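You operate a simulated robot arm through the tools that you are given. There is no shell and no other tool.

Carry out the task below with a simulated robot arm. There is one attempt and no reset: what you move stays moved.

JOB
Set the length gauge to about 112 mm, clamp it and lay tube 72 in its cradle.
Fine: 2 mm either way; blue star knob at HELD; leave the gauge switched on.

It is judged by the outcome, as a careful person would: the job done as asked, and still so three seconds after it is handed in. It fails if anything else is knocked over, pushed out of place, dropped, spilled or broken.

ROBOT AND FRAMES
A 6-joint arm with a two-finger gripper, fixed in place. Base frame: the origin is at the foot of the arm, x ahead of it, y to its left, z up. Readings come in m, rad, newtons and seconds.
With the tool pointing down near the work surface it reaches from about 0.18 to 0.48 m from the base axis. Its first joint turns from -1.152 to 1.152 rad. Payload 1.76 kg.
The tool frame sits at the grasp point between the pads (the TCP): z along the fingers, y along the line on which they close. The tips reach 0.029 m beyond it. The gripper opens to 0.082 m; its body begins 0.058 m behind the TCP.
Orientation is that of the tool frame in the base frame, as a unit quaternion [w, x, y, z]. With the fingers straight down and closing along the base's y, the tool's x points along the base's -x, its y along +y and its z along -z.

CONTROLS
- The arm moves only by the tool jog_arm. Its argument "series" is one flat list of numbers, 7 for each row, row after row: the shift along the tool's x, y, z in m, then the turn, a rotation vector about the tool's x, y, z in rad, then the opening in per cent of the stroke, from 0 (shut) to 100 (fully open). In form: [tx, ty, tz, ax, ay, az, gripper, tx, ty, tz, ax, ay, az, gripper, ...]. A call has 1 to 20 rows; each row shifts and turns the commanded pose from where the row before left it, along the tool's axes as they then stand. Each row takes 0.2 s and may step no farther than 0.05 m and 0.15 rad from the row before; otherwise, or with a gripper value out of range, the whole call is refused. A pose out of reach is approached as far as the arm can. The call stops where the force on the tool passes 40 N (or 10 N more than at its start, if that is more) or the arm is blocked; 0.2 s more then pass. The fingers move at their own pace (about 0.2035 m/s each) and stop on an object; they squeeze with about 24 N. The grip force told is the motor's: it shows also when the fingers shut on nothing. Time passes only in rows, and 0.2 s behind the last, so rows that do not move let the fingers close. It gives the time, the measured TCP pose, the force on the tool (base axes), the opening and the grip force at its end, in the units of the frame above (readings bear some noise), with the torque about the TCP (base axes, N m) and any sound that the robot's microphone picked up.
- Cameras (640 x 400 px; columns grow to the right, rows downward): "scene" is fixed at [0.04, 0.3244, 0.4365]; the picture's right is [-0.77, -0.64, 0.00], its down [-0.36, 0.43, -0.83] and it looks along [0.53, -0.64, -0.56] (base axes); focal length 246 px, centre (320, 200). "wrist" rides on the gripper at [0.079, 0.004, -0.089] in the tool frame; the picture's right is [-0.05, 1.00, 0.00], its down [-0.71, -0.04, -0.71] and it looks along [-0.71, -0.04, 0.71] (tool axes); focal length 256 px, centre (320, 200).
- get_image(camera): a new picture of that camera. It takes no simulated time.
- probe_pixels(camera, pixels): there is no depth. For up to 12 entries [column, row, z] of the newest picture of that camera ("zoom" is the newest enlarged one), the place [x, y] in the base frame at which the ray of that pixel passes the height z, good to about 0.002 m, but the place of the scene camera against the robot may be out by one fixed shift of up to 0.025 m in any direction. It takes no simulated time.
- inspect(camera, box): a new picture of the part [left, top, right, bottom] of that camera's present view, enlarged. It takes no simulated time.
- finish_job(): hands the job in; it is judged then, once.

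Unless the task says otherwise, let go and move clear before handing in.

The tools are called after "Request:" by a JSON object that holds its "fn" and its "kwargs". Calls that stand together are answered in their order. jog_arm: Moves the arm, as the interface text tells. Its arguments: {"type":"object","properties":{"series":{"type":"array","items":{"type":"number"}}},"required":["series"]} The other tools are called the same way: get_image (camera) takes a picture; probe_pixels (camera, pixels) gives the place at which the rays of pixels pass given heights; inspect (camera, box) takes an enlarged picture of a part of a camera's view; finish_job () hands the job in.

At the start:

```text
time: 0.0
ee_pos: [0.3151, 0.0093, 0.2911]
ee_rot: [0.0, -0.001, 1.0, 0.0]
ft_force: [-0.3, -0.4, 0.1]
torque: [0.03, 0.01, 0.02]
opening: 0.0821
grip_force: 0.0
```

scene: 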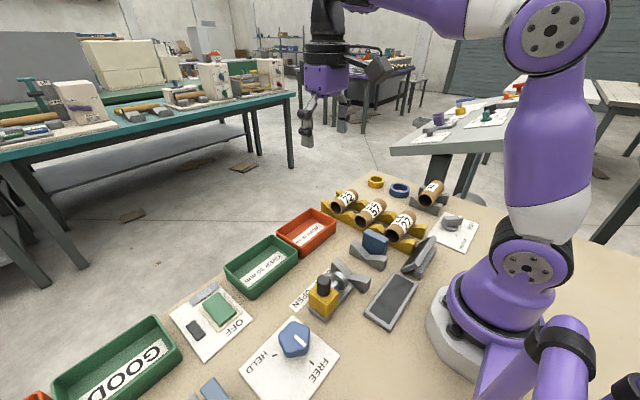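
wrist: 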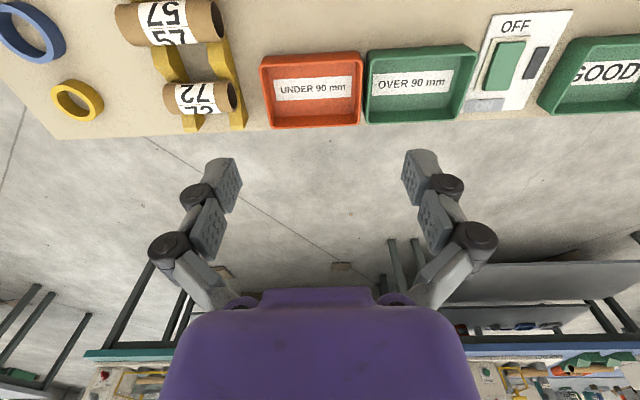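

The scene shows tubes 72, 57 and 27 on a yellow rack (about px 345–405, 195–230), the blue star knob with HELD/FREE at (295,340), the on/off rocker at (215,310), and some kind of gauge in the middle. I'll enlarge several parts before moving anything.

Request:
{"fn": "inspect", "kwargs": {"camera": "scene", "box": [230, 270, 350, 400]}}

Request:
{"fn": "inspect", "kwargs": {"camera": "scene", "box": [300, 210, 450, 340]}}

Request:
{"fn": "inspect", "kwargs": {"camera": "scene", "box": [310, 165, 490, 270]}}

Request:
{"fn": "inspect", "kwargs": {"camera": "scene", "box": [160, 270, 340, 400]}}

```text
3.08 times, centred on (290, 335) of scene
```

zoom: 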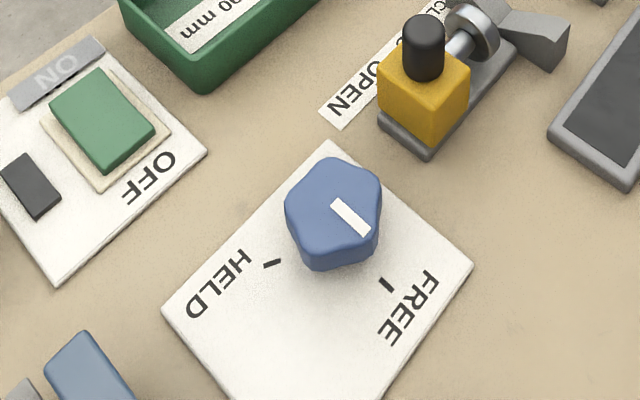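

```text
3.08 times, centred on (375, 275) of scene
```

zoom: 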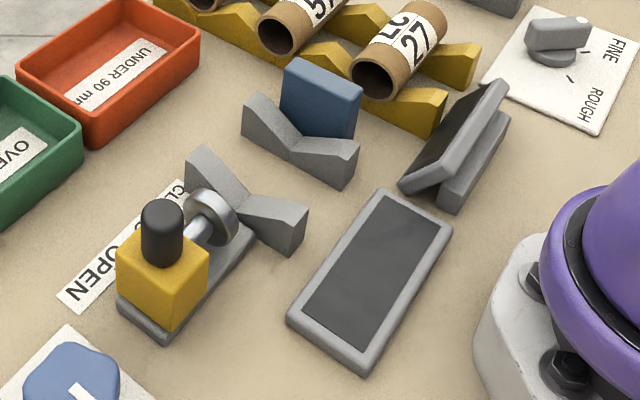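

```text
3.56 times, centred on (400, 218) of scene
```

zoom: 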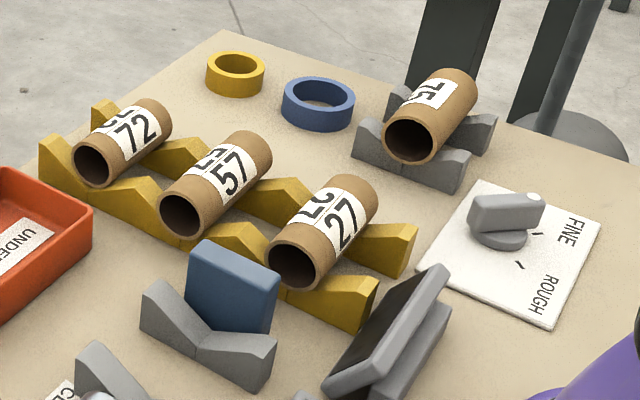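

```text
3.08 times, centred on (250, 335) of scene
```

zoom: 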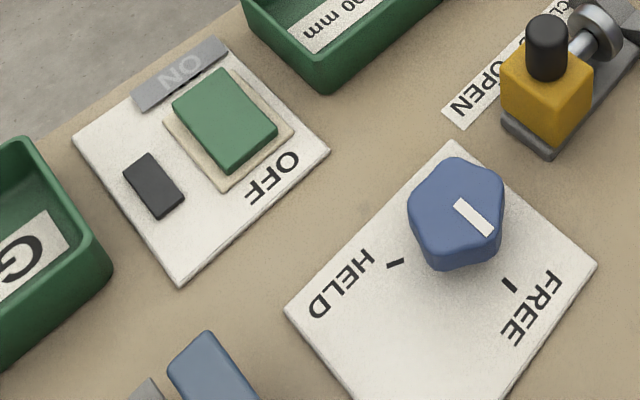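

The gauge looks like the yellow slider block with a black knob (zoom 2, ~(165,250)), V-supports and a blue end stop; the display at (390,300) is dark. I'll probe locations of the main features on the table.

Request:
{"fn": "probe_pixels", "kwargs": {"camera": "scene", "pixels": [[295, 338, 0.0], [220, 308, 0.0], [322, 300, 0.0], [322, 282, 0.04], [350, 275, 0.0], [372, 245, 0.0], [345, 198, 0.03], [371, 212, 0.03], [400, 225, 0.03], [392, 300, 0.0], [432, 192, 0.03], [205, 390, 0.0]]}}

Request:
{"fn": "probe_pixels", "kwargs": {"camera": "wrist", "pixels": [[200, 98, 0.03], [170, 22, 0.03], [505, 65, 0.0], [77, 100, 0.0], [312, 90, 0.0], [418, 85, 0.0], [487, 104, 0.0]]}}

Request:
{"fn": "inspect", "kwargs": {"camera": "scene", "box": [150, 330, 290, 400]}}

```text
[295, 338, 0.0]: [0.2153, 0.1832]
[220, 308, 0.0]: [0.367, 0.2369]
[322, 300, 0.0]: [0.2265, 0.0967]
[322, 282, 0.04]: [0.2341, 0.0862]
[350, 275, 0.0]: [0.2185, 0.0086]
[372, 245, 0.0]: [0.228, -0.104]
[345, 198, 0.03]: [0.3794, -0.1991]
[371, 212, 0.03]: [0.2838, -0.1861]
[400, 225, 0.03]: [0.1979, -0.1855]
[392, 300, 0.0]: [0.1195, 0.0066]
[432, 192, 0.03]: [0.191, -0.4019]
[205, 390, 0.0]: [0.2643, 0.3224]
```

```text
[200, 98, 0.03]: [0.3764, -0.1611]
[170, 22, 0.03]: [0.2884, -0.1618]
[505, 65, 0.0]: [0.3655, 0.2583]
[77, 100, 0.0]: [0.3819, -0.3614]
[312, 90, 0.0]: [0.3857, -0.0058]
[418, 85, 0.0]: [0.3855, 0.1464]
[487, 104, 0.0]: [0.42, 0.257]
```

```text
4.57 times, centred on (220, 365) of scene
```

zoom: 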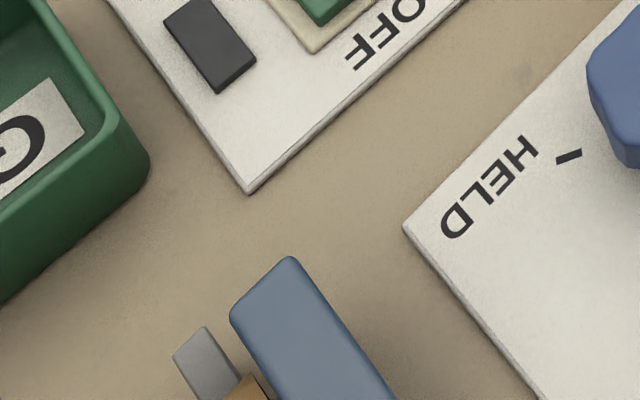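

The wrist view matches the scene with a shift of about +0.02–0.03 in y for the scene camera. I'll pull the arm back and tilt the camera down toward the gauge for a close view.

Request:
{"fn": "jog_arm", "kwargs": {"series": [0.04, 0.0, 0.0, 0, 0, 0, 100, 0.04, 0.0, 0.0, 0, 0, 0, 100, 0, 0, 0, 0, 0.15, 0, 100, 0, 0, 0, 0, 0.15, 0, 100, 0, 0, 0, 0, 0.15, 0, 100]}}

Request:
{"fn": "get_image", "kwargs": {"camera": "wrist"}}

```text
time: 1.2
ee_pos: [0.2314, 0.0095, 0.2779]
ee_rot: [-0.222, 0.001, 0.975, 0.001]
ft_force: [-0.1, 0.5, -0.6]
torque: [0.01, 0.0, 0.01]
opening: 0.082
grip_force: 0.1
out of reach, approached as far as the arm can: row 5
```

```text
taken
```

wrist: 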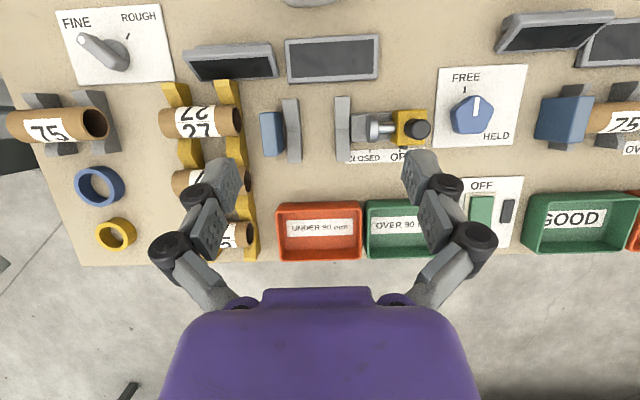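

This view shows the whole bench: central device between blue stop (270,133) and yellow/black carriage (412,128) with CLOSED/OPEN label, and a second device with a tube "75" at the right edge. I'll enlarge these areas.

Request:
{"fn": "inspect", "kwargs": {"camera": "wrist", "box": [240, 20, 460, 180]}}

Request:
{"fn": "inspect", "kwargs": {"camera": "wrist", "box": [430, 0, 640, 180]}}

Request:
{"fn": "inspect", "kwargs": {"camera": "wrist", "box": [0, 0, 270, 270]}}

Request:
{"fn": "inspect", "kwargs": {"camera": "wrist", "box": [420, 140, 640, 280]}}

```text
2.50 times, centred on (350, 100) of wrist
```

zoom: 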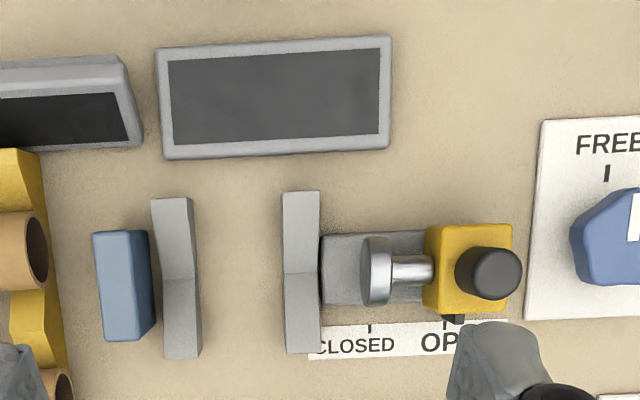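

```text
2.22 times, centred on (535, 90) of wrist
```

zoom: 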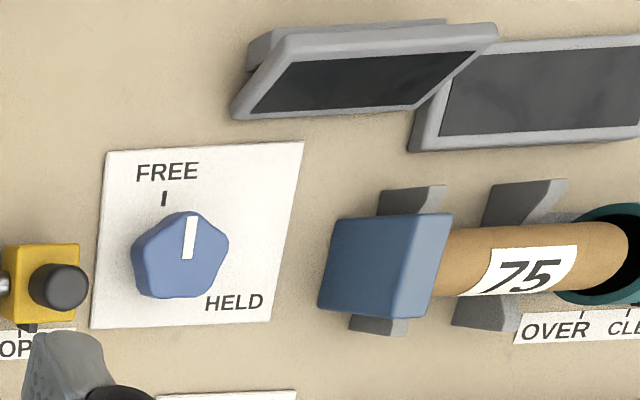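

```text
1.48 times, centred on (135, 135) of wrist
```

zoom: 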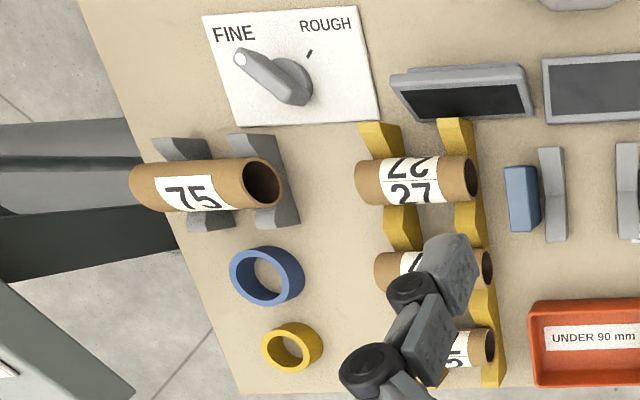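

```text
2.86 times, centred on (530, 210) of wrist
```

zoom: 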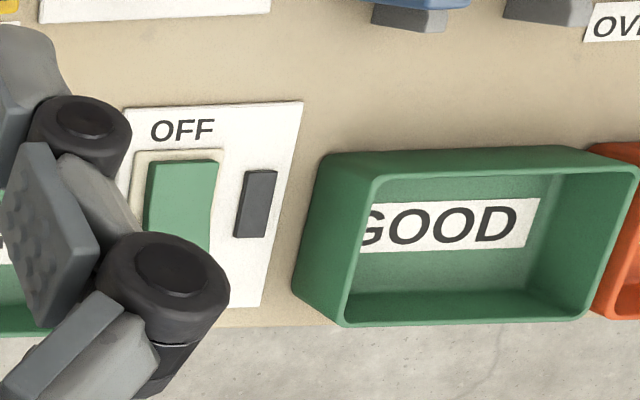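

The central device has UNDER/OVER 90 mm trays beside it, so it appears to be the length gauge; the switch panel at (490,210) is partly hidden by the finger. I'll move the arm to +y to see the switch panel, knob and the right-hand device clearly.

Request:
{"fn": "jog_arm", "kwargs": {"series": [0, 0.05, 0, 0, 0, 0, 100, 0, 0.05, 0, 0, 0, 0, 100, 0, 0.05, 0, 0, 0, 0, 100, 0, 0.04, 0, 0, 0, 0, 100]}}

Request:
{"fn": "get_image", "kwargs": {"camera": "wrist"}}

Request:
{"fn": "get_image", "kwargs": {"camera": "scene"}}

```text
time: 2.2
ee_pos: [0.222, 0.1948, 0.2523]
ee_rot: [-0.222, 0.001, 0.975, 0.0]
ft_force: [-0.2, 0.1, 0.4]
torque: [0.0, -0.05, 0.01]
opening: 0.0822
grip_force: 0.1
out of reach, approached as far as the arm can: row 2, 3, 4
```

```text
taken
```

wrist: 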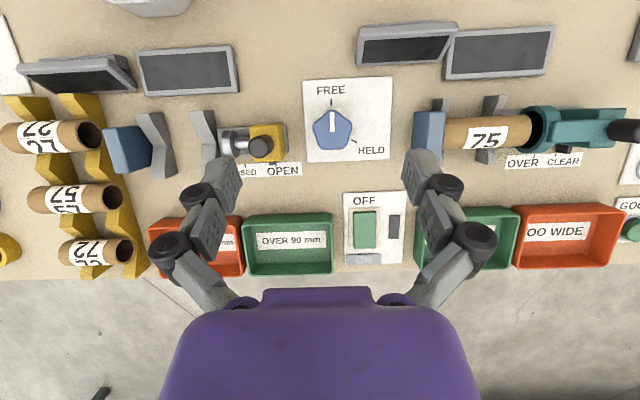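

```text
taken
```

scene: 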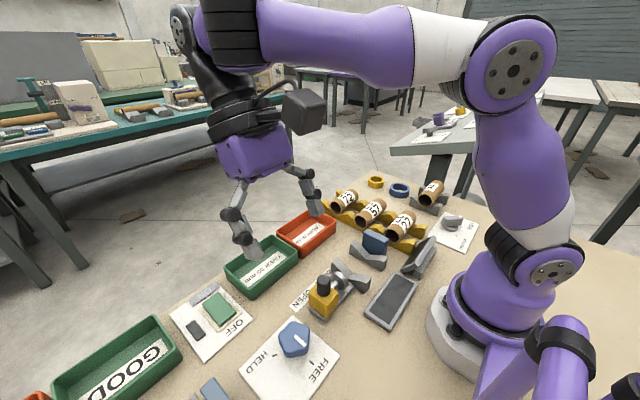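

Now the right-hand device is visible: a teal slide with OVER/CLEAR and trays GOOD / TOO WIDE — a width gauge, so the central one is indeed the length gauge. I'll zoom on details and look further to +y for further controls.

Request:
{"fn": "inspect", "kwargs": {"camera": "wrist", "box": [320, 170, 420, 280]}}

Request:
{"fn": "inspect", "kwargs": {"camera": "wrist", "box": [400, 0, 640, 190]}}

Request:
{"fn": "inspect", "kwargs": {"camera": "wrist", "box": [0, 20, 320, 190]}}

Request:
{"fn": "jog_arm", "kwargs": {"series": [0, 0.05, 0, 0, 0, 0, 100, 0, 0.05, 0, 0, 0, 0, 100]}}

Request:
{"fn": "get_image", "kwargs": {"camera": "wrist"}}

```text
3.64 times, centred on (370, 225) of wrist
```

zoom: 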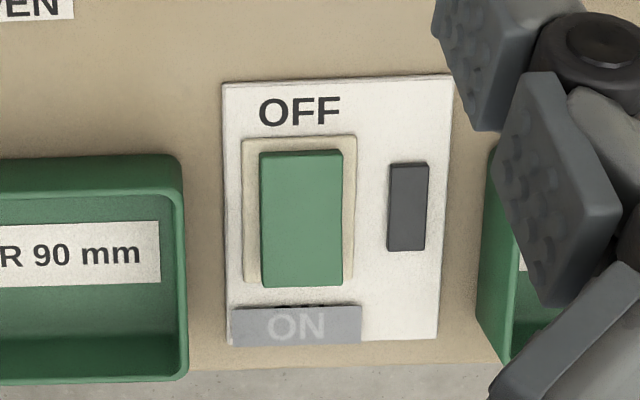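

```text
2.11 times, centred on (520, 95) of wrist
```

zoom: 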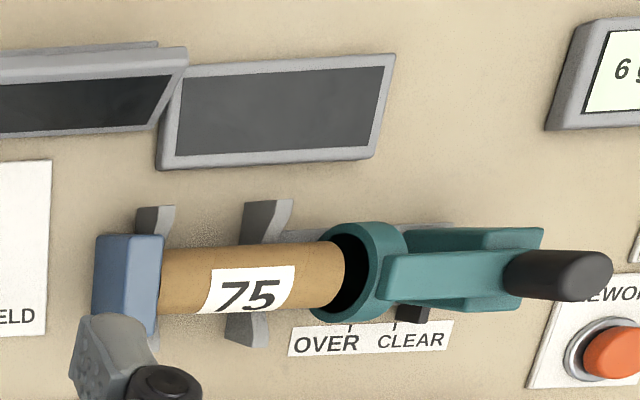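

```text
2.00 times, centred on (160, 105) of wrist
```

zoom: 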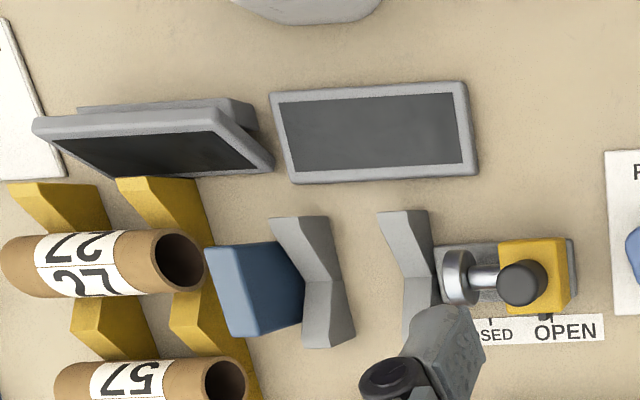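

```text
time: 2.8
ee_pos: [0.2003, 0.2733, 0.222]
ee_rot: [-0.221, 0.0, 0.975, 0.0]
ft_force: [-0.4, 0.7, 0.5]
torque: [0.01, 0.0, 0.0]
opening: 0.0817
grip_force: 0.0
out of reach, approached as far as the arm can: row 1, 2
```

```text
taken
```

wrist: 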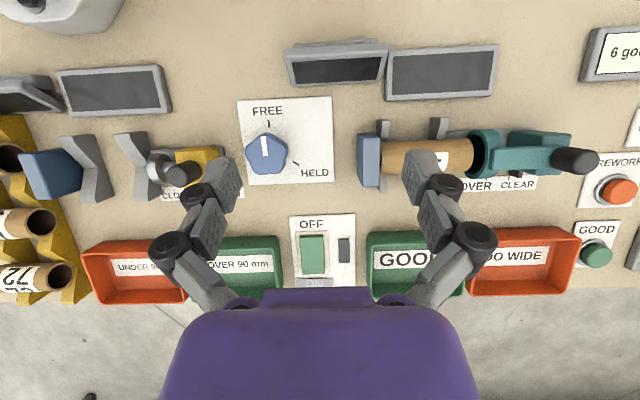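

A counter display ("6 good") and REWORK/GOOD buttons lie further to +y, belonging to sorting; the switch panel at (322,250) sits between the gauges. I'll inspect the switch here and probe it at several heights to triangulate.

Request:
{"fn": "inspect", "kwargs": {"camera": "wrist", "box": [280, 200, 370, 300]}}

Request:
{"fn": "probe_pixels", "kwargs": {"camera": "wrist", "pixels": [[291, 216, 0.0], [354, 213, 0.0], [291, 216, 0.02], [354, 213, 0.02], [312, 237, 0.0], [312, 274, 0.0], [312, 237, 0.02], [312, 274, 0.02], [266, 152, 0.0], [266, 152, 0.05], [238, 100, 0.0], [332, 97, 0.0]]}}

Request:
{"fn": "inspect", "kwargs": {"camera": "wrist", "box": [560, 20, 640, 280]}}

```text
4.00 times, centred on (325, 250) of wrist
```

zoom: 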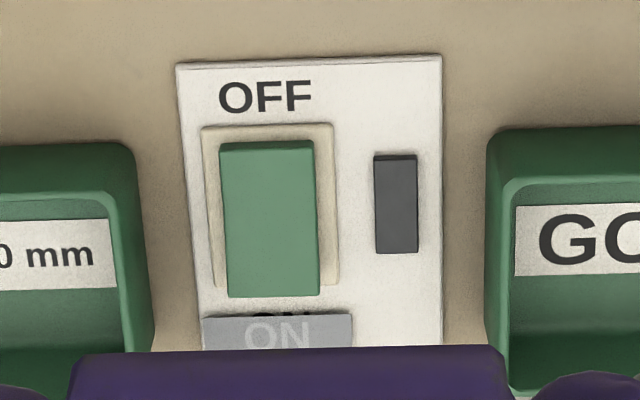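

```text
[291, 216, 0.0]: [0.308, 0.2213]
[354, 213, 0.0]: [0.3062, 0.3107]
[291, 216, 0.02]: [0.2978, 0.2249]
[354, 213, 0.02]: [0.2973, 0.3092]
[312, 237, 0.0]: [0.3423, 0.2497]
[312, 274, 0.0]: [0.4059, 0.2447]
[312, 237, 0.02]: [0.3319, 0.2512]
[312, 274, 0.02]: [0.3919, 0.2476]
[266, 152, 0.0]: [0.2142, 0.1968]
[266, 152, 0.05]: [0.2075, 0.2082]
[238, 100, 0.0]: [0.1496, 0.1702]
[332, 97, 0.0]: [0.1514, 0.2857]
```

```text
1.54 times, centred on (600, 150) of wrist
```

zoom: 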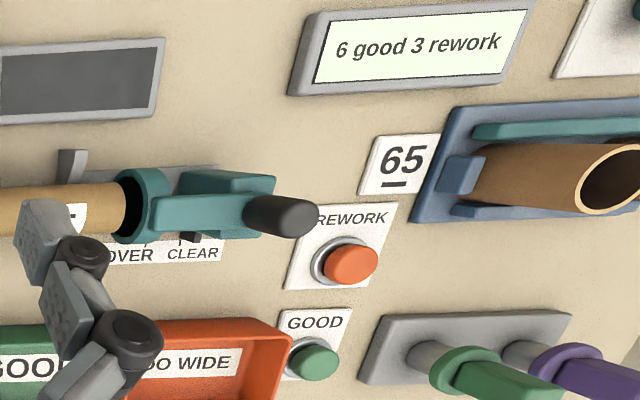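

The rocker's far (ON) end stands proud and the OFF end is down, displays are dark, so the gauge is off. I'll bring the tool back upright, close the fingers, and head toward the switch.

Request:
{"fn": "jog_arm", "kwargs": {"series": [0, 0, 0, 0, -0.15, 0, 0, 0, 0, 0, 0, -0.15, 0, 0, 0, 0, 0, 0, -0.15, 0, 0, 0, 0, 0, 0, 0, 0, 0]}}

Request:
{"fn": "get_image", "kwargs": {"camera": "wrist"}}

```text
time: 3.8
ee_pos: [0.2036, 0.2765, 0.227]
ee_rot: [0.002, -0.001, 1.0, -0.002]
ft_force: [0.4, -0.3, 0.2]
torque: [0.01, -0.03, -0.01]
opening: 0.0
grip_force: 24.1
out of reach, approached as far as the arm can: row 3
```

```text
taken
```

wrist: 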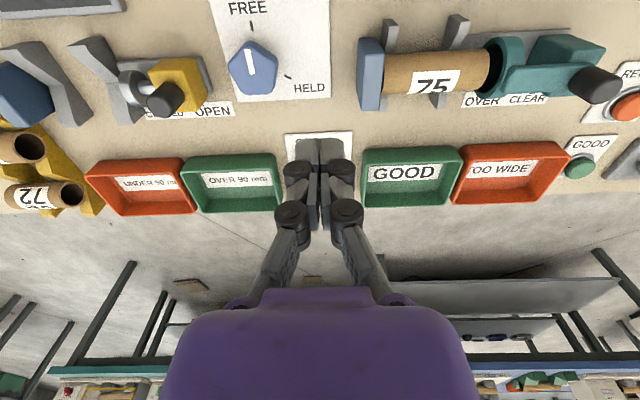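

The closed fingertips sit at about (320,145) right over the switch. I'll probe the same panel corners and other features again from this pose to fix the heights.

Request:
{"fn": "probe_pixels", "kwargs": {"camera": "wrist", "pixels": [[286, 134, 0.0], [353, 132, 0.0], [286, 134, 0.02], [353, 132, 0.02], [251, 68, 0.0], [251, 68, 0.05], [219, 102, 0.0], [331, 97, 0.0]]}}

Request:
{"fn": "inspect", "kwargs": {"camera": "wrist", "box": [60, 0, 340, 150]}}

Request:
{"fn": "get_image", "kwargs": {"camera": "scene"}}

```text
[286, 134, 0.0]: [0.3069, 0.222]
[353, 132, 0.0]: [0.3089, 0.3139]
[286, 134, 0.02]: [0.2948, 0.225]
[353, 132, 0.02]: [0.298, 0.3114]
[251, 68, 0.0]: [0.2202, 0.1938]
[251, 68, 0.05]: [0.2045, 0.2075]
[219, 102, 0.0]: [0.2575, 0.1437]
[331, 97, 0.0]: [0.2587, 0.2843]
```

```text
2.29 times, centred on (200, 75) of wrist
```

zoom: 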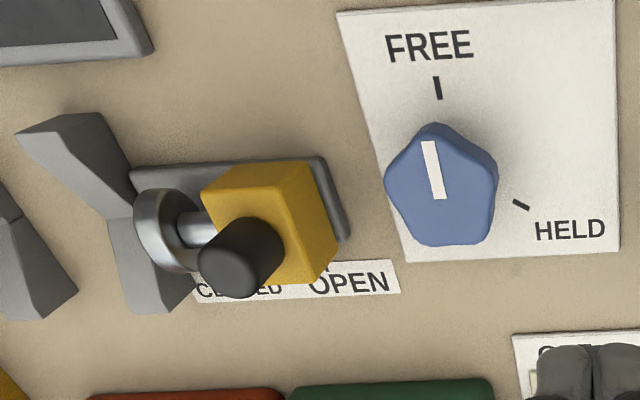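

```text
taken
```

scene: 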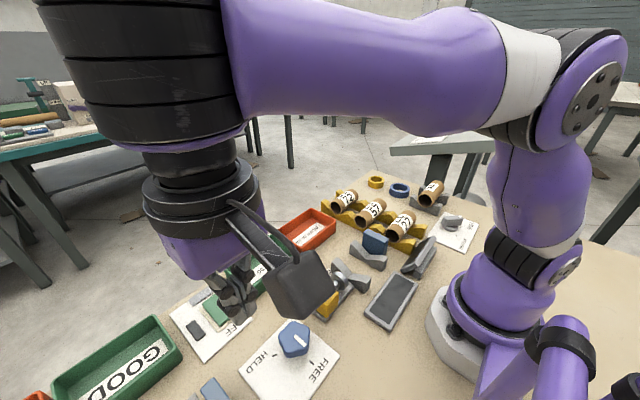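

The panel lies at z≈0; the rocker spans x≈0.33–0.39 at y≈0.248, with its ON end at about x=0.385. I'll move above the ON end with fingers shut.

Request:
{"fn": "jog_arm", "kwargs": {"series": [-0.045, -0.007, 0, 0, 0, 0, 0, -0.045, -0.007, 0, 0, 0, 0, 0, -0.045, -0.007, 0, 0, 0, 0, 0, -0.044, -0.0075, 0, 0, 0, 0, 0, 0, 0, 0.035, 0, 0, 0, 0, 0, 0, 0.035, 0, 0, 0, 0, 0, 0, 0.035, 0, 0, 0, 0]}}

Request:
{"fn": "get_image", "kwargs": {"camera": "wrist"}}

Request:
{"fn": "get_image", "kwargs": {"camera": "scene"}}

```text
time: 5.4
ee_pos: [0.3642, 0.2437, 0.1148]
ee_rot: [0.001, 0.0, 1.0, -0.001]
ft_force: [0.3, -0.1, 0.2]
torque: [-0.02, 0.04, -0.04]
opening: 0.0
grip_force: 24.2
out of reach, approached as far as the arm can: row 4
```

```text
taken
```

wrist: 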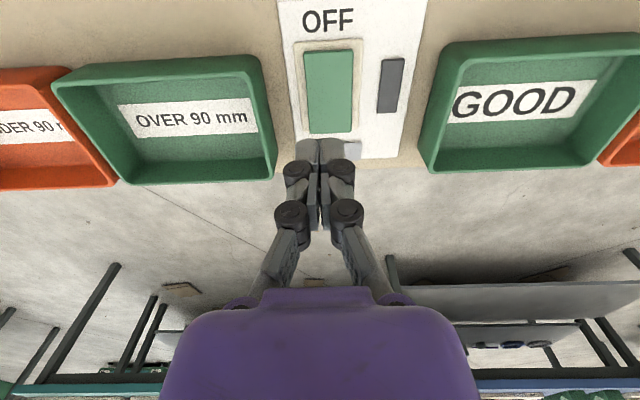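

```text
taken
```

scene: 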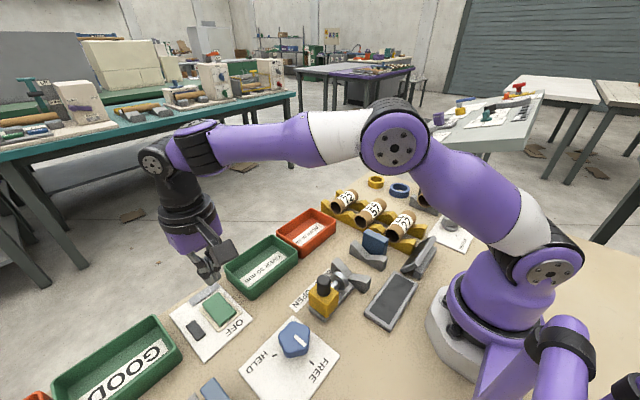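

Now the rocker is clear at (328,90), far edge at row ~133. I'll probe its edges and the ON strip at plausible heights.

Request:
{"fn": "inspect", "kwargs": {"camera": "wrist", "box": [270, 0, 440, 170]}}

Request:
{"fn": "probe_pixels", "kwargs": {"camera": "wrist", "pixels": [[310, 133, 0.02], [351, 132, 0.02], [307, 53, 0.01], [352, 50, 0.01], [310, 133, 0.03], [351, 132, 0.03], [345, 145, 0.0], [277, 10, 0.0], [426, 5, 0.0]]}}

```text
2.35 times, centred on (355, 85) of wrist
```

zoom: 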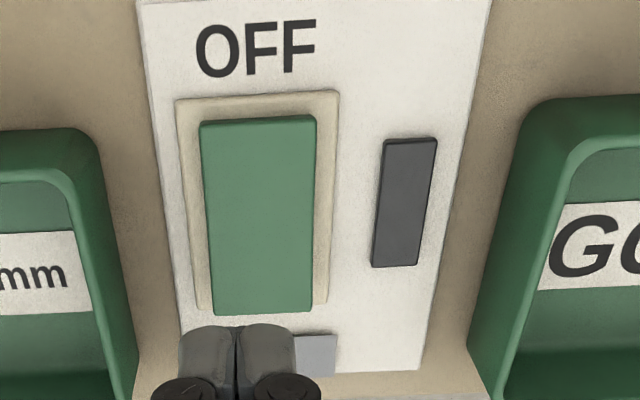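

```text
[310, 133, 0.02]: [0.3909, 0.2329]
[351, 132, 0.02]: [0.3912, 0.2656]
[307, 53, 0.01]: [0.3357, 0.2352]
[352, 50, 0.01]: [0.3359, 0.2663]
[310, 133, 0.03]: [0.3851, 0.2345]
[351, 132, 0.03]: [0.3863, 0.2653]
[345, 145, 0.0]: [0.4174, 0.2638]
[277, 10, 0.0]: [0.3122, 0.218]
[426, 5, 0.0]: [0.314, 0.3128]
```

Rocker spans y 0.234–0.266, x 0.335–0.390. I'll shift to (0.378, 0.250) and descend to just above the ON end.

Request:
{"fn": "jog_arm", "kwargs": {"series": [-0.014, 0.006, 0.01, 0, 0, 0, 0, 0, 0, 0.02, 0, 0, 0, 0, 0, 0, 0.01, 0, 0, 0, 0]}}

Request:
{"fn": "get_image", "kwargs": {"camera": "scene"}}

Request:
{"fn": "get_image", "kwargs": {"camera": "wrist"}}

```text
time: 6.2
ee_pos: [0.3768, 0.251, 0.0754]
ee_rot: [0.001, 0.0, 1.0, 0.0]
ft_force: [0.3, -0.5, -0.2]
torque: [0.02, -0.01, 0.01]
opening: 0.0002
grip_force: 23.7
```

```text
taken
```

scene: 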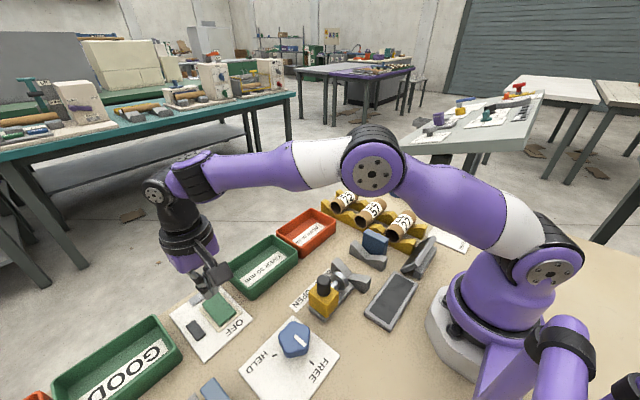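

```text
taken
```

wrist: 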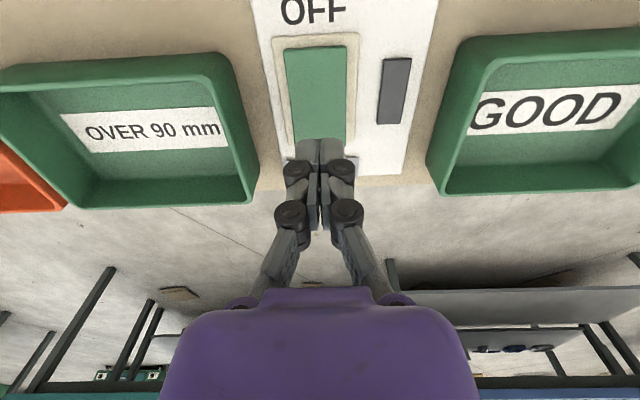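

The fingertips are over the ON half of the rocker. I'll press down slowly in small rows and watch for force or a click.

Request:
{"fn": "jog_arm", "kwargs": {"series": [0, 0, 0.005, 0, 0, 0, 0, 0, 0, 0.005, 0, 0, 0, 0, 0, 0, 0.004, 0, 0, 0, 0, 0, 0, 0.003, 0, 0, 0, 0, 0, 0, 0.003, 0, 0, 0, 0, 0, 0, 0.003, 0, 0, 0, 0]}}

Request:
{"fn": "get_image", "kwargs": {"camera": "wrist"}}

```text
time: 7.6
ee_pos: [0.3769, 0.2487, 0.0535]
ee_rot: [0.001, 0.0, 1.0, 0.0]
ft_force: [-0.9, -0.4, 0.3]
torque: [0.0, -0.02, -0.03]
opening: 0.0002
grip_force: 24.2
```

```text
taken
```

wrist: 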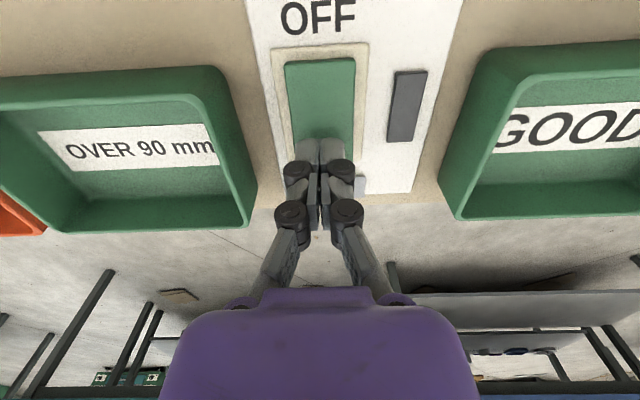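

No contact yet at TCP z=0.0535 (tips at ~0.025). I'll continue pressing down in 2–3 mm rows.

Request:
{"fn": "jog_arm", "kwargs": {"series": [0, 0, 0.003, 0, 0, 0, 0, 0, 0, 0.003, 0, 0, 0, 0, 0, 0, 0.003, 0, 0, 0, 0]}}

Request:
{"fn": "get_image", "kwargs": {"camera": "scene"}}

```text
time: 8.4
ee_pos: [0.3766, 0.2481, 0.0451]
ee_rot: [0.001, 0.0, 1.0, 0.0]
ft_force: [-0.6, -4.6, 16.0]
torque: [-0.13, 0.17, 0.01]
opening: 0.0059
grip_force: 28.7
heard: click
```

```text
taken
```

scene: 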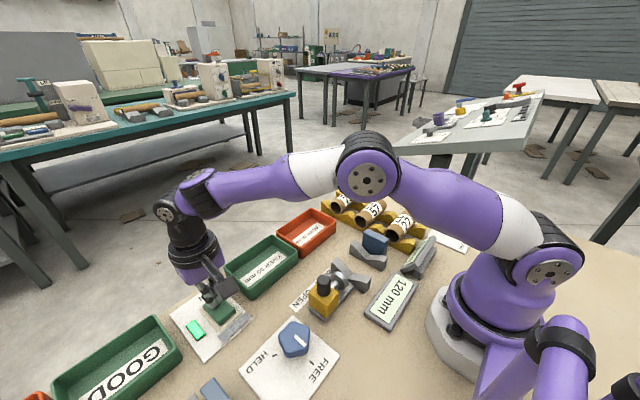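

A click was heard, the indicator lit green and the display now shows "120 mm". I'll lift off and look at the gauge.

Request:
{"fn": "jog_arm", "kwargs": {"series": [0, 0, -0.02, 0, 0, 0, 0, 0, 0, -0.04, 0, 0, 0, 0, 0, 0, -0.04, 0, 0, 0, 0, 0.03, 0, -0.04, 0, 0, 0, 0]}}

Request:
{"fn": "inspect", "kwargs": {"camera": "scene", "box": [300, 210, 450, 340]}}

Request:
{"fn": "inspect", "kwargs": {"camera": "scene", "box": [160, 270, 340, 400]}}

```text
time: 9.4
ee_pos: [0.344, 0.247, 0.1857]
ee_rot: [0.001, 0.0, 1.0, -0.001]
ft_force: [0.2, -0.9, 0.3]
torque: [-0.03, -0.01, -0.02]
opening: 0.0003
grip_force: 29.1
```

```text
3.08 times, centred on (375, 275) of scene
```

zoom: 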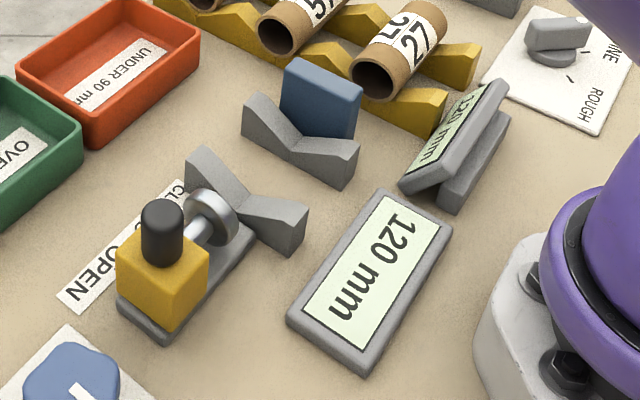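

```text
3.08 times, centred on (250, 335) of scene
```

zoom: 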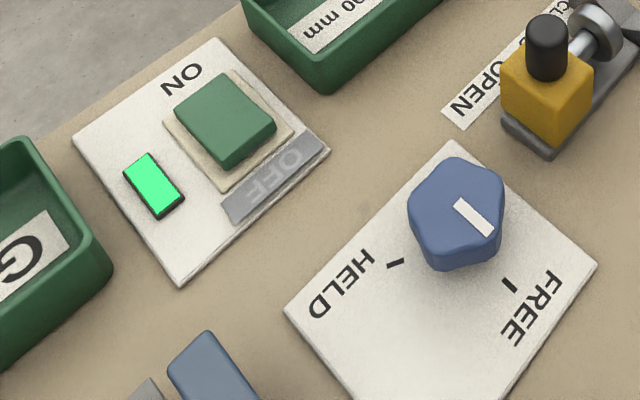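

The switch is ON, lamp green, and both displays show "120 mm". I'll move over the gauge with a tilted camera to locate the carriage knob precisely.

Request:
{"fn": "jog_arm", "kwargs": {"series": [0.03, -0.04, 0, 0, 0, 0, 0, 0.03, -0.04, 0, 0, 0, 0, 0, 0.02, -0.04, -0.02, 0, 0, 0, 0, 0.02, -0.04, -0.02, 0, 0, 0, 0, 0, 0, 0, 0, 0.15, 0, 0, 0, 0, 0, 0, 0.15, 0, 0]}}

Request:
{"fn": "get_image", "kwargs": {"camera": "wrist"}}

```text
time: 10.8
ee_pos: [0.251, 0.0548, 0.2117]
ee_rot: [-0.121, -0.001, 0.993, -0.015]
ft_force: [0.5, -0.4, 0.6]
torque: [0.01, 0.02, -0.01]
opening: 0.0002
grip_force: 28.6
out of reach, approached as far as the arm can: row 6
```

```text
taken
```

wrist: 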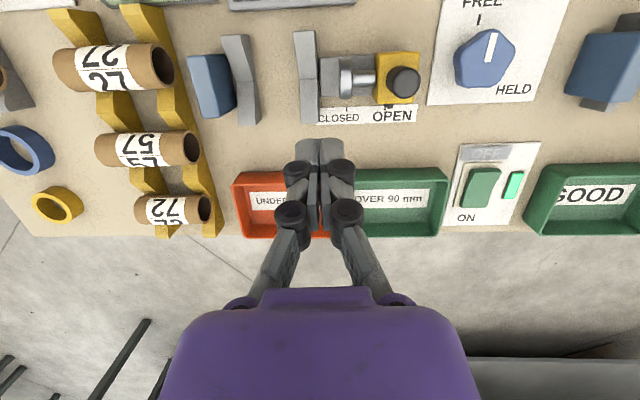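

Clear overhead view: carriage knob at (403,82), anvil at (345,83), blue stop at (212,85), tubes 27/57/72 on the left. I'll zoom in and probe.

Request:
{"fn": "inspect", "kwargs": {"camera": "wrist", "box": [180, 10, 440, 140]}}

Request:
{"fn": "inspect", "kwargs": {"camera": "wrist", "box": [30, 10, 230, 250]}}

Request:
{"fn": "probe_pixels", "kwargs": {"camera": "wrist", "pixels": [[403, 82, 0.05], [403, 82, 0.07], [403, 82, 0.09], [345, 83, 0.03], [345, 83, 0.05], [232, 80, 0.03], [232, 80, 0.05], [178, 211, 0.03], [178, 211, 0.05], [484, 58, 0.04], [318, 124, 0.0], [416, 122, 0.0]]}}

```text
2.46 times, centred on (310, 75) of wrist
```

zoom: 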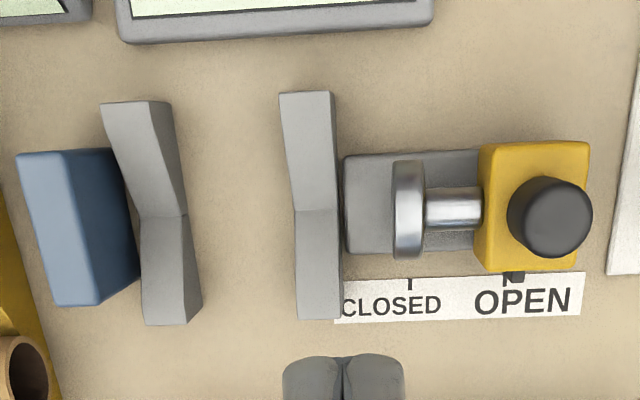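

```text
1.67 times, centred on (130, 130) of wrist
```

zoom: 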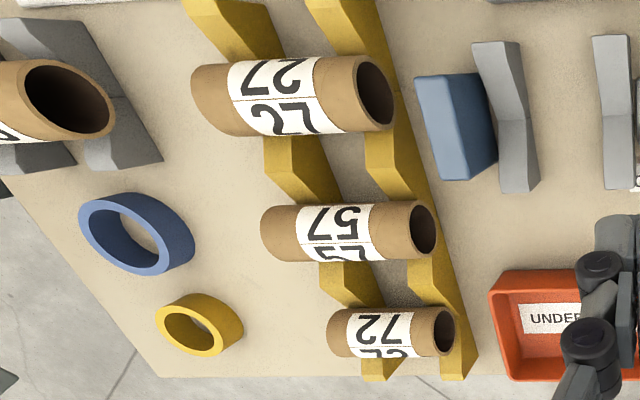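

```text
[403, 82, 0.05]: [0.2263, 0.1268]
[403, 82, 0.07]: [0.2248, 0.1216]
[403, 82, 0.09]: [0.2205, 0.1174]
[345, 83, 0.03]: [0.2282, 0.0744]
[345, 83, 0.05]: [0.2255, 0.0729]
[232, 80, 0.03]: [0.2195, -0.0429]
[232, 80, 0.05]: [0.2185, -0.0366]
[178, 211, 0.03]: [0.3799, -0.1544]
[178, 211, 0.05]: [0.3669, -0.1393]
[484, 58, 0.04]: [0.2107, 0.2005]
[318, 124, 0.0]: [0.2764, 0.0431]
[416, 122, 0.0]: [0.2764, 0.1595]
```

The black carriage knob's top is at about (0.225, 0.122, z≈0.068). I'll straighten the tool, half-open the fingers and go above it.

Request:
{"fn": "jog_arm", "kwargs": {"series": [0, 0, 0, 0, -0.15, 0, 52, 0, 0, 0, 0, -0.15, 0, 52, 0, 0, 0, 0, 0, 0, 52]}}

```text
time: 11.6
ee_pos: [0.2455, 0.0864, 0.2249]
ee_rot: [0.0, -0.002, 1.0, 0.0]
ft_force: [0.1, 0.1, 0.3]
torque: [-0.02, 0.0, 0.02]
opening: 0.0426
grip_force: 0.0
```

Upright again at (0.2455, 0.0864, 0.225), opening 43 mm. I'll move over the knob and down to z≈0.13, then take a look.

Request:
{"fn": "jog_arm", "kwargs": {"series": [0.0205, 0.0356, 0, 0, 0, 0, 52, 0, 0, 0.045, 0, 0, 0, 52, 0, 0, 0.045, 0, 0, 0, 52, 0, 0, 0, 0, 0, 0, 52]}}

Request:
{"fn": "get_image", "kwargs": {"camera": "wrist"}}

Request:
{"fn": "get_image", "kwargs": {"camera": "scene"}}

```text
time: 12.6
ee_pos: [0.2266, 0.1219, 0.1368]
ee_rot: [0.001, 0.0, 1.0, 0.0]
ft_force: [1.0, -0.2, 0.8]
torque: [-0.05, 0.02, -0.04]
opening: 0.0425
grip_force: 0.1
```

```text
taken
```

wrist: 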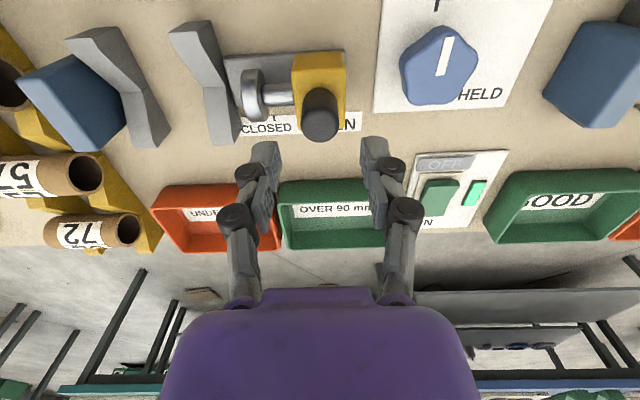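

```text
taken
```

scene: 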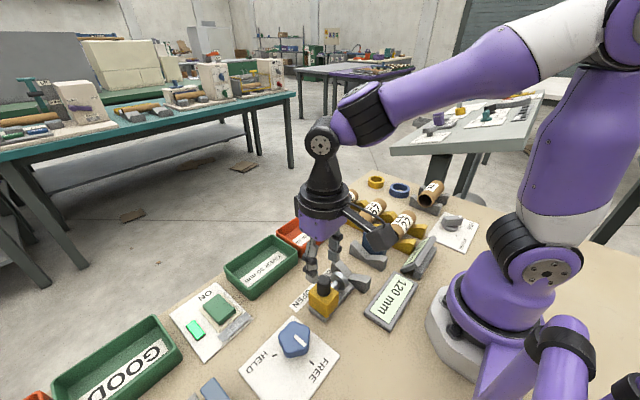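

The knob's top is at about (320,127) in the wrist view, column-aligned with the fingers' middle. I'll zoom and probe it.

Request:
{"fn": "inspect", "kwargs": {"camera": "wrist", "box": [200, 20, 480, 190]}}

Request:
{"fn": "probe_pixels", "kwargs": {"camera": "wrist", "pixels": [[320, 127, 0.06], [320, 127, 0.068], [320, 127, 0.075], [438, 65, 0.04], [250, 95, 0.03]]}}

```text
2.29 times, centred on (340, 105) of wrist
```

zoom: 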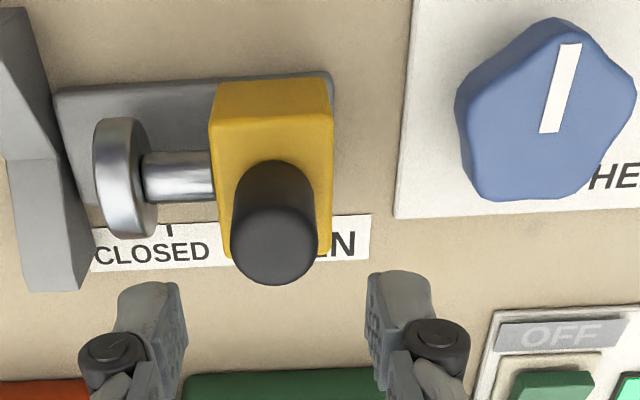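

```text
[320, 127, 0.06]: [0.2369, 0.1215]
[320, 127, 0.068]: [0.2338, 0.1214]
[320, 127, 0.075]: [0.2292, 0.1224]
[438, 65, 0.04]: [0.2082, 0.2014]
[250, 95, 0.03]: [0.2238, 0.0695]
```

The knob is centred under the fingers at about (0.227, 0.122). I'll descend to z≈0.085 with the fingers straddling it and check.

Request:
{"fn": "jog_arm", "kwargs": {"series": [0, 0, 0.02, 0, 0, 0, 52, 0, 0, 0.02, 0, 0, 0, 52, 0, 0, 0.01, 0, 0, 0, 52, 0, 0, 0, 0, 0, 0, 52]}}

Request:
{"fn": "get_image", "kwargs": {"camera": "wrist"}}

Request:
{"fn": "inspect", "kwargs": {"camera": "scene", "box": [270, 220, 420, 350]}}

```text
time: 13.6
ee_pos: [0.2282, 0.1206, 0.0866]
ee_rot: [0.0, 0.0, 1.0, 0.001]
ft_force: [-0.3, -0.7, 0.7]
torque: [-0.03, -0.01, -0.03]
opening: 0.0427
grip_force: 0.2
```

```text
taken
```

wrist: 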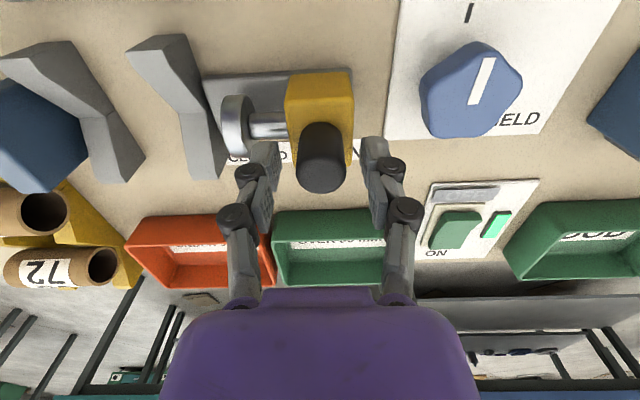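

```text
3.08 times, centred on (345, 285) of scene
```

zoom: 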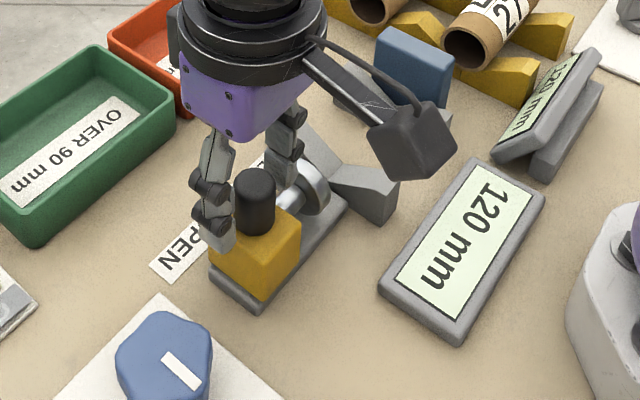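

The fingers straddle the knob (mid column ~317 vs knob 321). I'll lower another 7 mm and close on the knob.

Request:
{"fn": "jog_arm", "kwargs": {"series": [0, 0.001, 0.007, 0, 0, 0, 52, 0, 0, 0, 0, 0, 0, 40, 0, 0, 0, 0, 0, 0, 25, 0, 0, 0, 0, 0, 0, 10, 0, 0, 0, 0, 0, 0, 10]}}

Request:
{"fn": "get_image", "kwargs": {"camera": "wrist"}}

Request:
{"fn": "inspect", "kwargs": {"camera": "scene", "box": [270, 220, 420, 350]}}

```text
time: 14.8
ee_pos: [0.2283, 0.1229, 0.0792]
ee_rot: [0.002, 0.003, 1.0, -0.002]
ft_force: [2.9, -26.4, 7.2]
torque: [-0.71, 0.07, 0.05]
opening: 0.0342
grip_force: 36.5
```

```text
taken
```

wrist: 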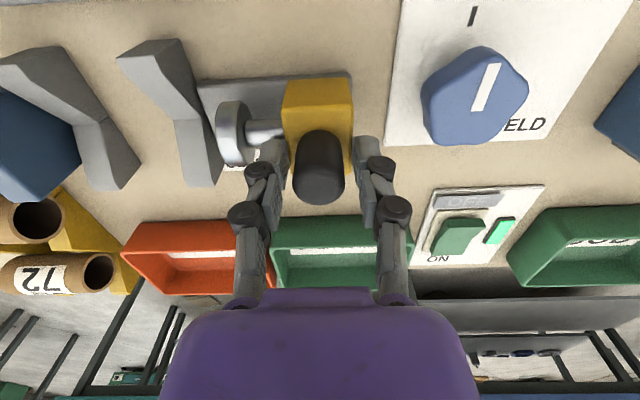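

```text
3.08 times, centred on (345, 285) of scene
```

zoom: 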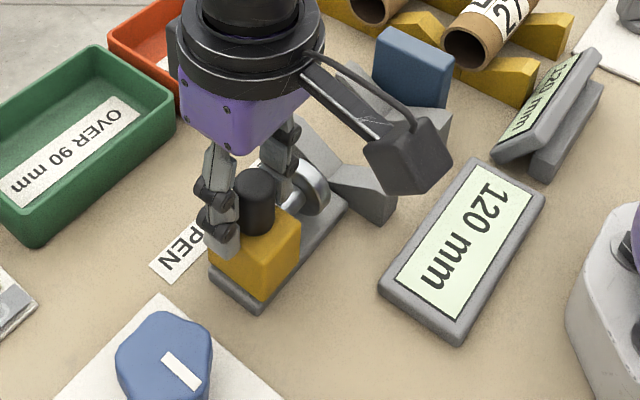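

The opening stopped at 34 mm, apparently on the yellow block's upper edges, with −26 N in y, so the −y finger carries the contact against the OPEN end stop. I'll ease the tool in −y a few mm and see whether the reading changes.

Request:
{"fn": "jog_arm", "kwargs": {"series": [0, -0.002, 0, 0, 0, 0, 10, 0, -0.002, 0, 0, 0, 0, 10, 0, 0, 0, 0, 0, 0, 10]}}

Request:
{"fn": "inspect", "kwargs": {"camera": "scene", "box": [270, 220, 420, 350]}}

```text
time: 15.6
ee_pos: [0.228, 0.1212, 0.0777]
ee_rot: [0.003, -0.001, 1.0, 0.002]
ft_force: [11.6, 1.3, -3.5]
torque: [0.27, -0.95, -0.09]
opening: 0.0343
grip_force: 36.3
```

```text
3.08 times, centred on (345, 285) of scene
```

zoom: 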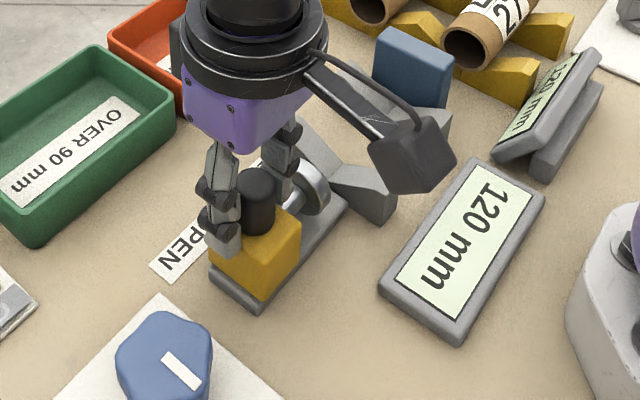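

The y force is now balanced (both sides gripping) and the reading is still 120 mm. I'll slide −y in small steps.

Request:
{"fn": "jog_arm", "kwargs": {"series": [0, -0.002, 0, 0, 0, 0, 10, 0, -0.002, 0, 0, 0, 0, 10, 0, 0, 0, 0, 0, 0, 10]}}

Request:
{"fn": "inspect", "kwargs": {"camera": "scene", "box": [270, 220, 420, 350]}}

```text
time: 16.4
ee_pos: [0.2276, 0.1176, 0.0787]
ee_rot: [0.003, 0.0, 1.0, 0.001]
ft_force: [24.7, 1.1, -7.1]
torque: [0.01, -0.39, 0.07]
opening: 0.0345
grip_force: 36.0
```

```text
3.08 times, centred on (345, 285) of scene
```

zoom: 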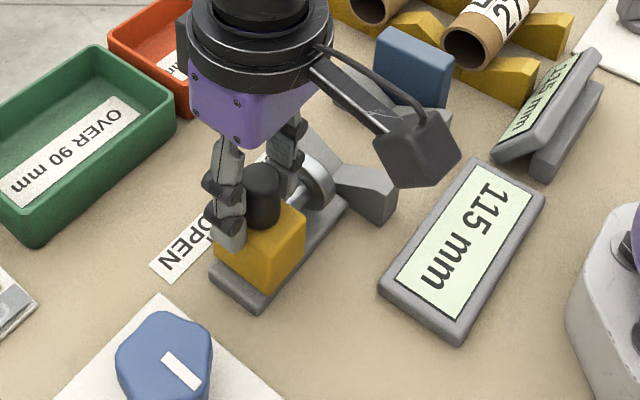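

The reading dropped to 115 mm, but a +x side force of ~25 N has built up. I'll relieve x by 1 mm and move −y by just 1 mm to find the display's resolution.

Request:
{"fn": "jog_arm", "kwargs": {"series": [-0.001, 0, 0, 0, 0, 0, 10, 0, -0.001, 0, 0, 0, 0, 10, 0, 0, 0, 0, 0, 0, 10]}}

Request:
{"fn": "inspect", "kwargs": {"camera": "scene", "box": [270, 220, 420, 350]}}

Request:
{"fn": "inspect", "kwargs": {"camera": "scene", "box": [420, 180, 500, 260]}}

```text
time: 17.2
ee_pos: [0.2266, 0.1158, 0.0774]
ee_rot: [-0.001, 0.0, 1.0, 0.0]
ft_force: [-0.5, 0.8, 29.2]
torque: [0.09, 0.14, -0.06]
opening: 0.0353
grip_force: 35.7
```

```text
3.08 times, centred on (345, 285) of scene
```

zoom: 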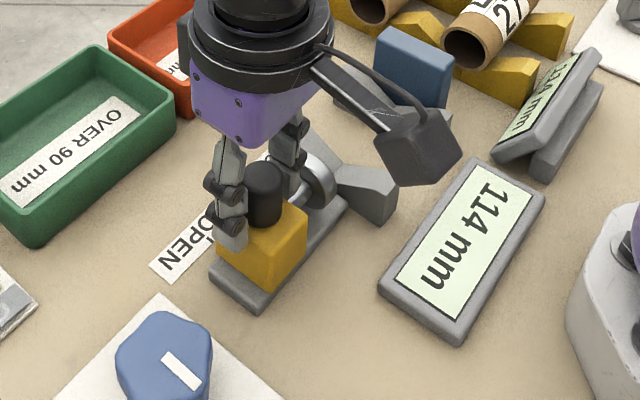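

```text
5.00 times, centred on (460, 220) of scene
```

zoom: 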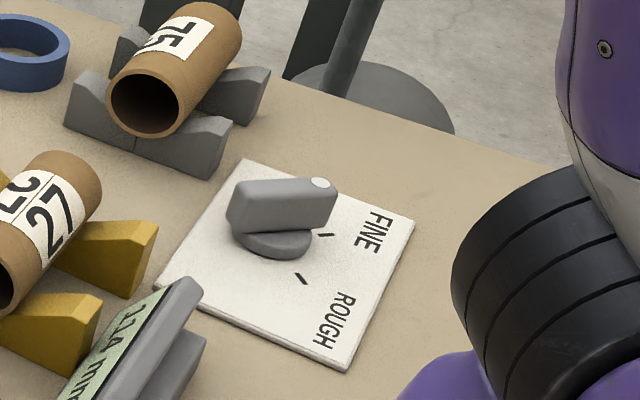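

Display now 114 mm, 1 mm resolution, and x force has vanished (z shows 29 N, so I'll raise slightly too). Moving −y by 2 mm more.

Request:
{"fn": "jog_arm", "kwargs": {"series": [0, 0, -0.001, 0, 0, 0, 10, 0, -0.001, 0, 0, 0, 0, 10, 0, -0.001, 0, 0, 0, 0, 10, 0, 0, 0, 0, 0, 0, 10]}}

Request:
{"fn": "inspect", "kwargs": {"camera": "scene", "box": [270, 220, 420, 350]}}

```text
time: 18.2
ee_pos: [0.2265, 0.1133, 0.0777]
ee_rot: [0.0, 0.0, 1.0, -0.001]
ft_force: [13.7, -0.5, -26.2]
torque: [0.0, -0.46, 0.01]
opening: 0.0351
grip_force: 35.4
```

```text
3.08 times, centred on (345, 285) of scene
```

zoom: 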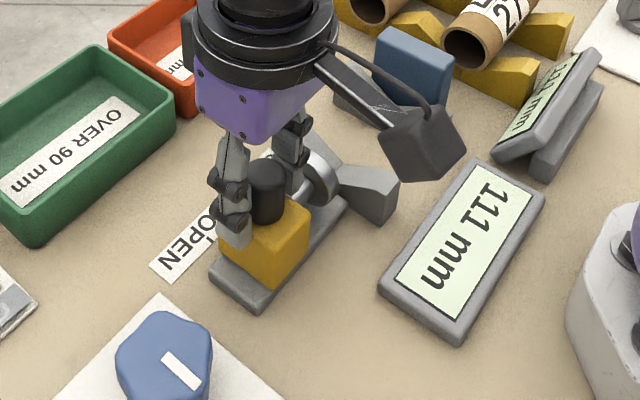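

It reads 111 mm now; I'll ease back +y by 1 mm and settle z.

Request:
{"fn": "jog_arm", "kwargs": {"series": [0, 0, 0.0005, 0, 0, 0, 10, 0, 0.001, 0, 0, 0, 0, 10, 0, 0, 0, 0, 0, 0, 10]}}

Request:
{"fn": "inspect", "kwargs": {"camera": "scene", "box": [270, 220, 420, 350]}}

```text
time: 19.0
ee_pos: [0.2262, 0.1154, 0.0786]
ee_rot: [0.001, 0.0, 1.0, 0.0]
ft_force: [6.2, -0.3, -15.2]
torque: [0.03, -0.68, 0.05]
opening: 0.0349
grip_force: 35.8
```

```text
3.08 times, centred on (345, 285) of scene
```

zoom: 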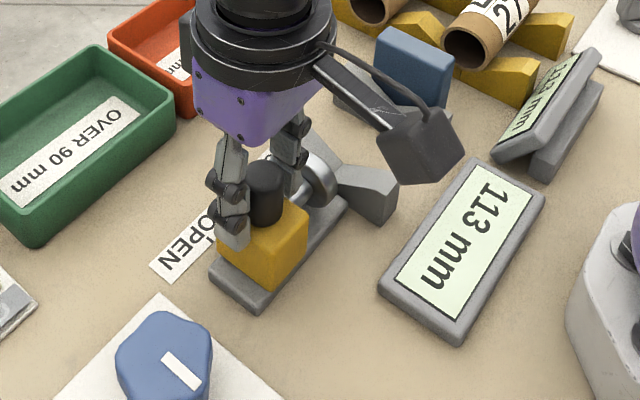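

Now it reads 113 mm; I'll nudge −y by 0.7 mm.

Request:
{"fn": "jog_arm", "kwargs": {"series": [0, -0.0007, 0.0003, 0, 0, 0, 10, 0, 0, 0, 0, 0, 0, 10, 0, 0, 0, 0, 0, 0, 10]}}

Request:
{"fn": "inspect", "kwargs": {"camera": "scene", "box": [270, 220, 420, 350]}}

```text
time: 19.8
ee_pos: [0.2272, 0.1151, 0.078]
ee_rot: [0.001, 0.0, 1.0, 0.001]
ft_force: [1.8, -0.9, 2.4]
torque: [0.02, 0.26, -0.07]
opening: 0.0347
grip_force: 36.1
```

```text
3.08 times, centred on (345, 285) of scene
```

zoom: 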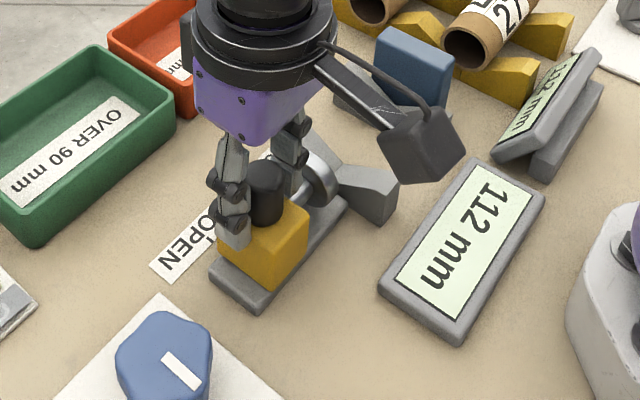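

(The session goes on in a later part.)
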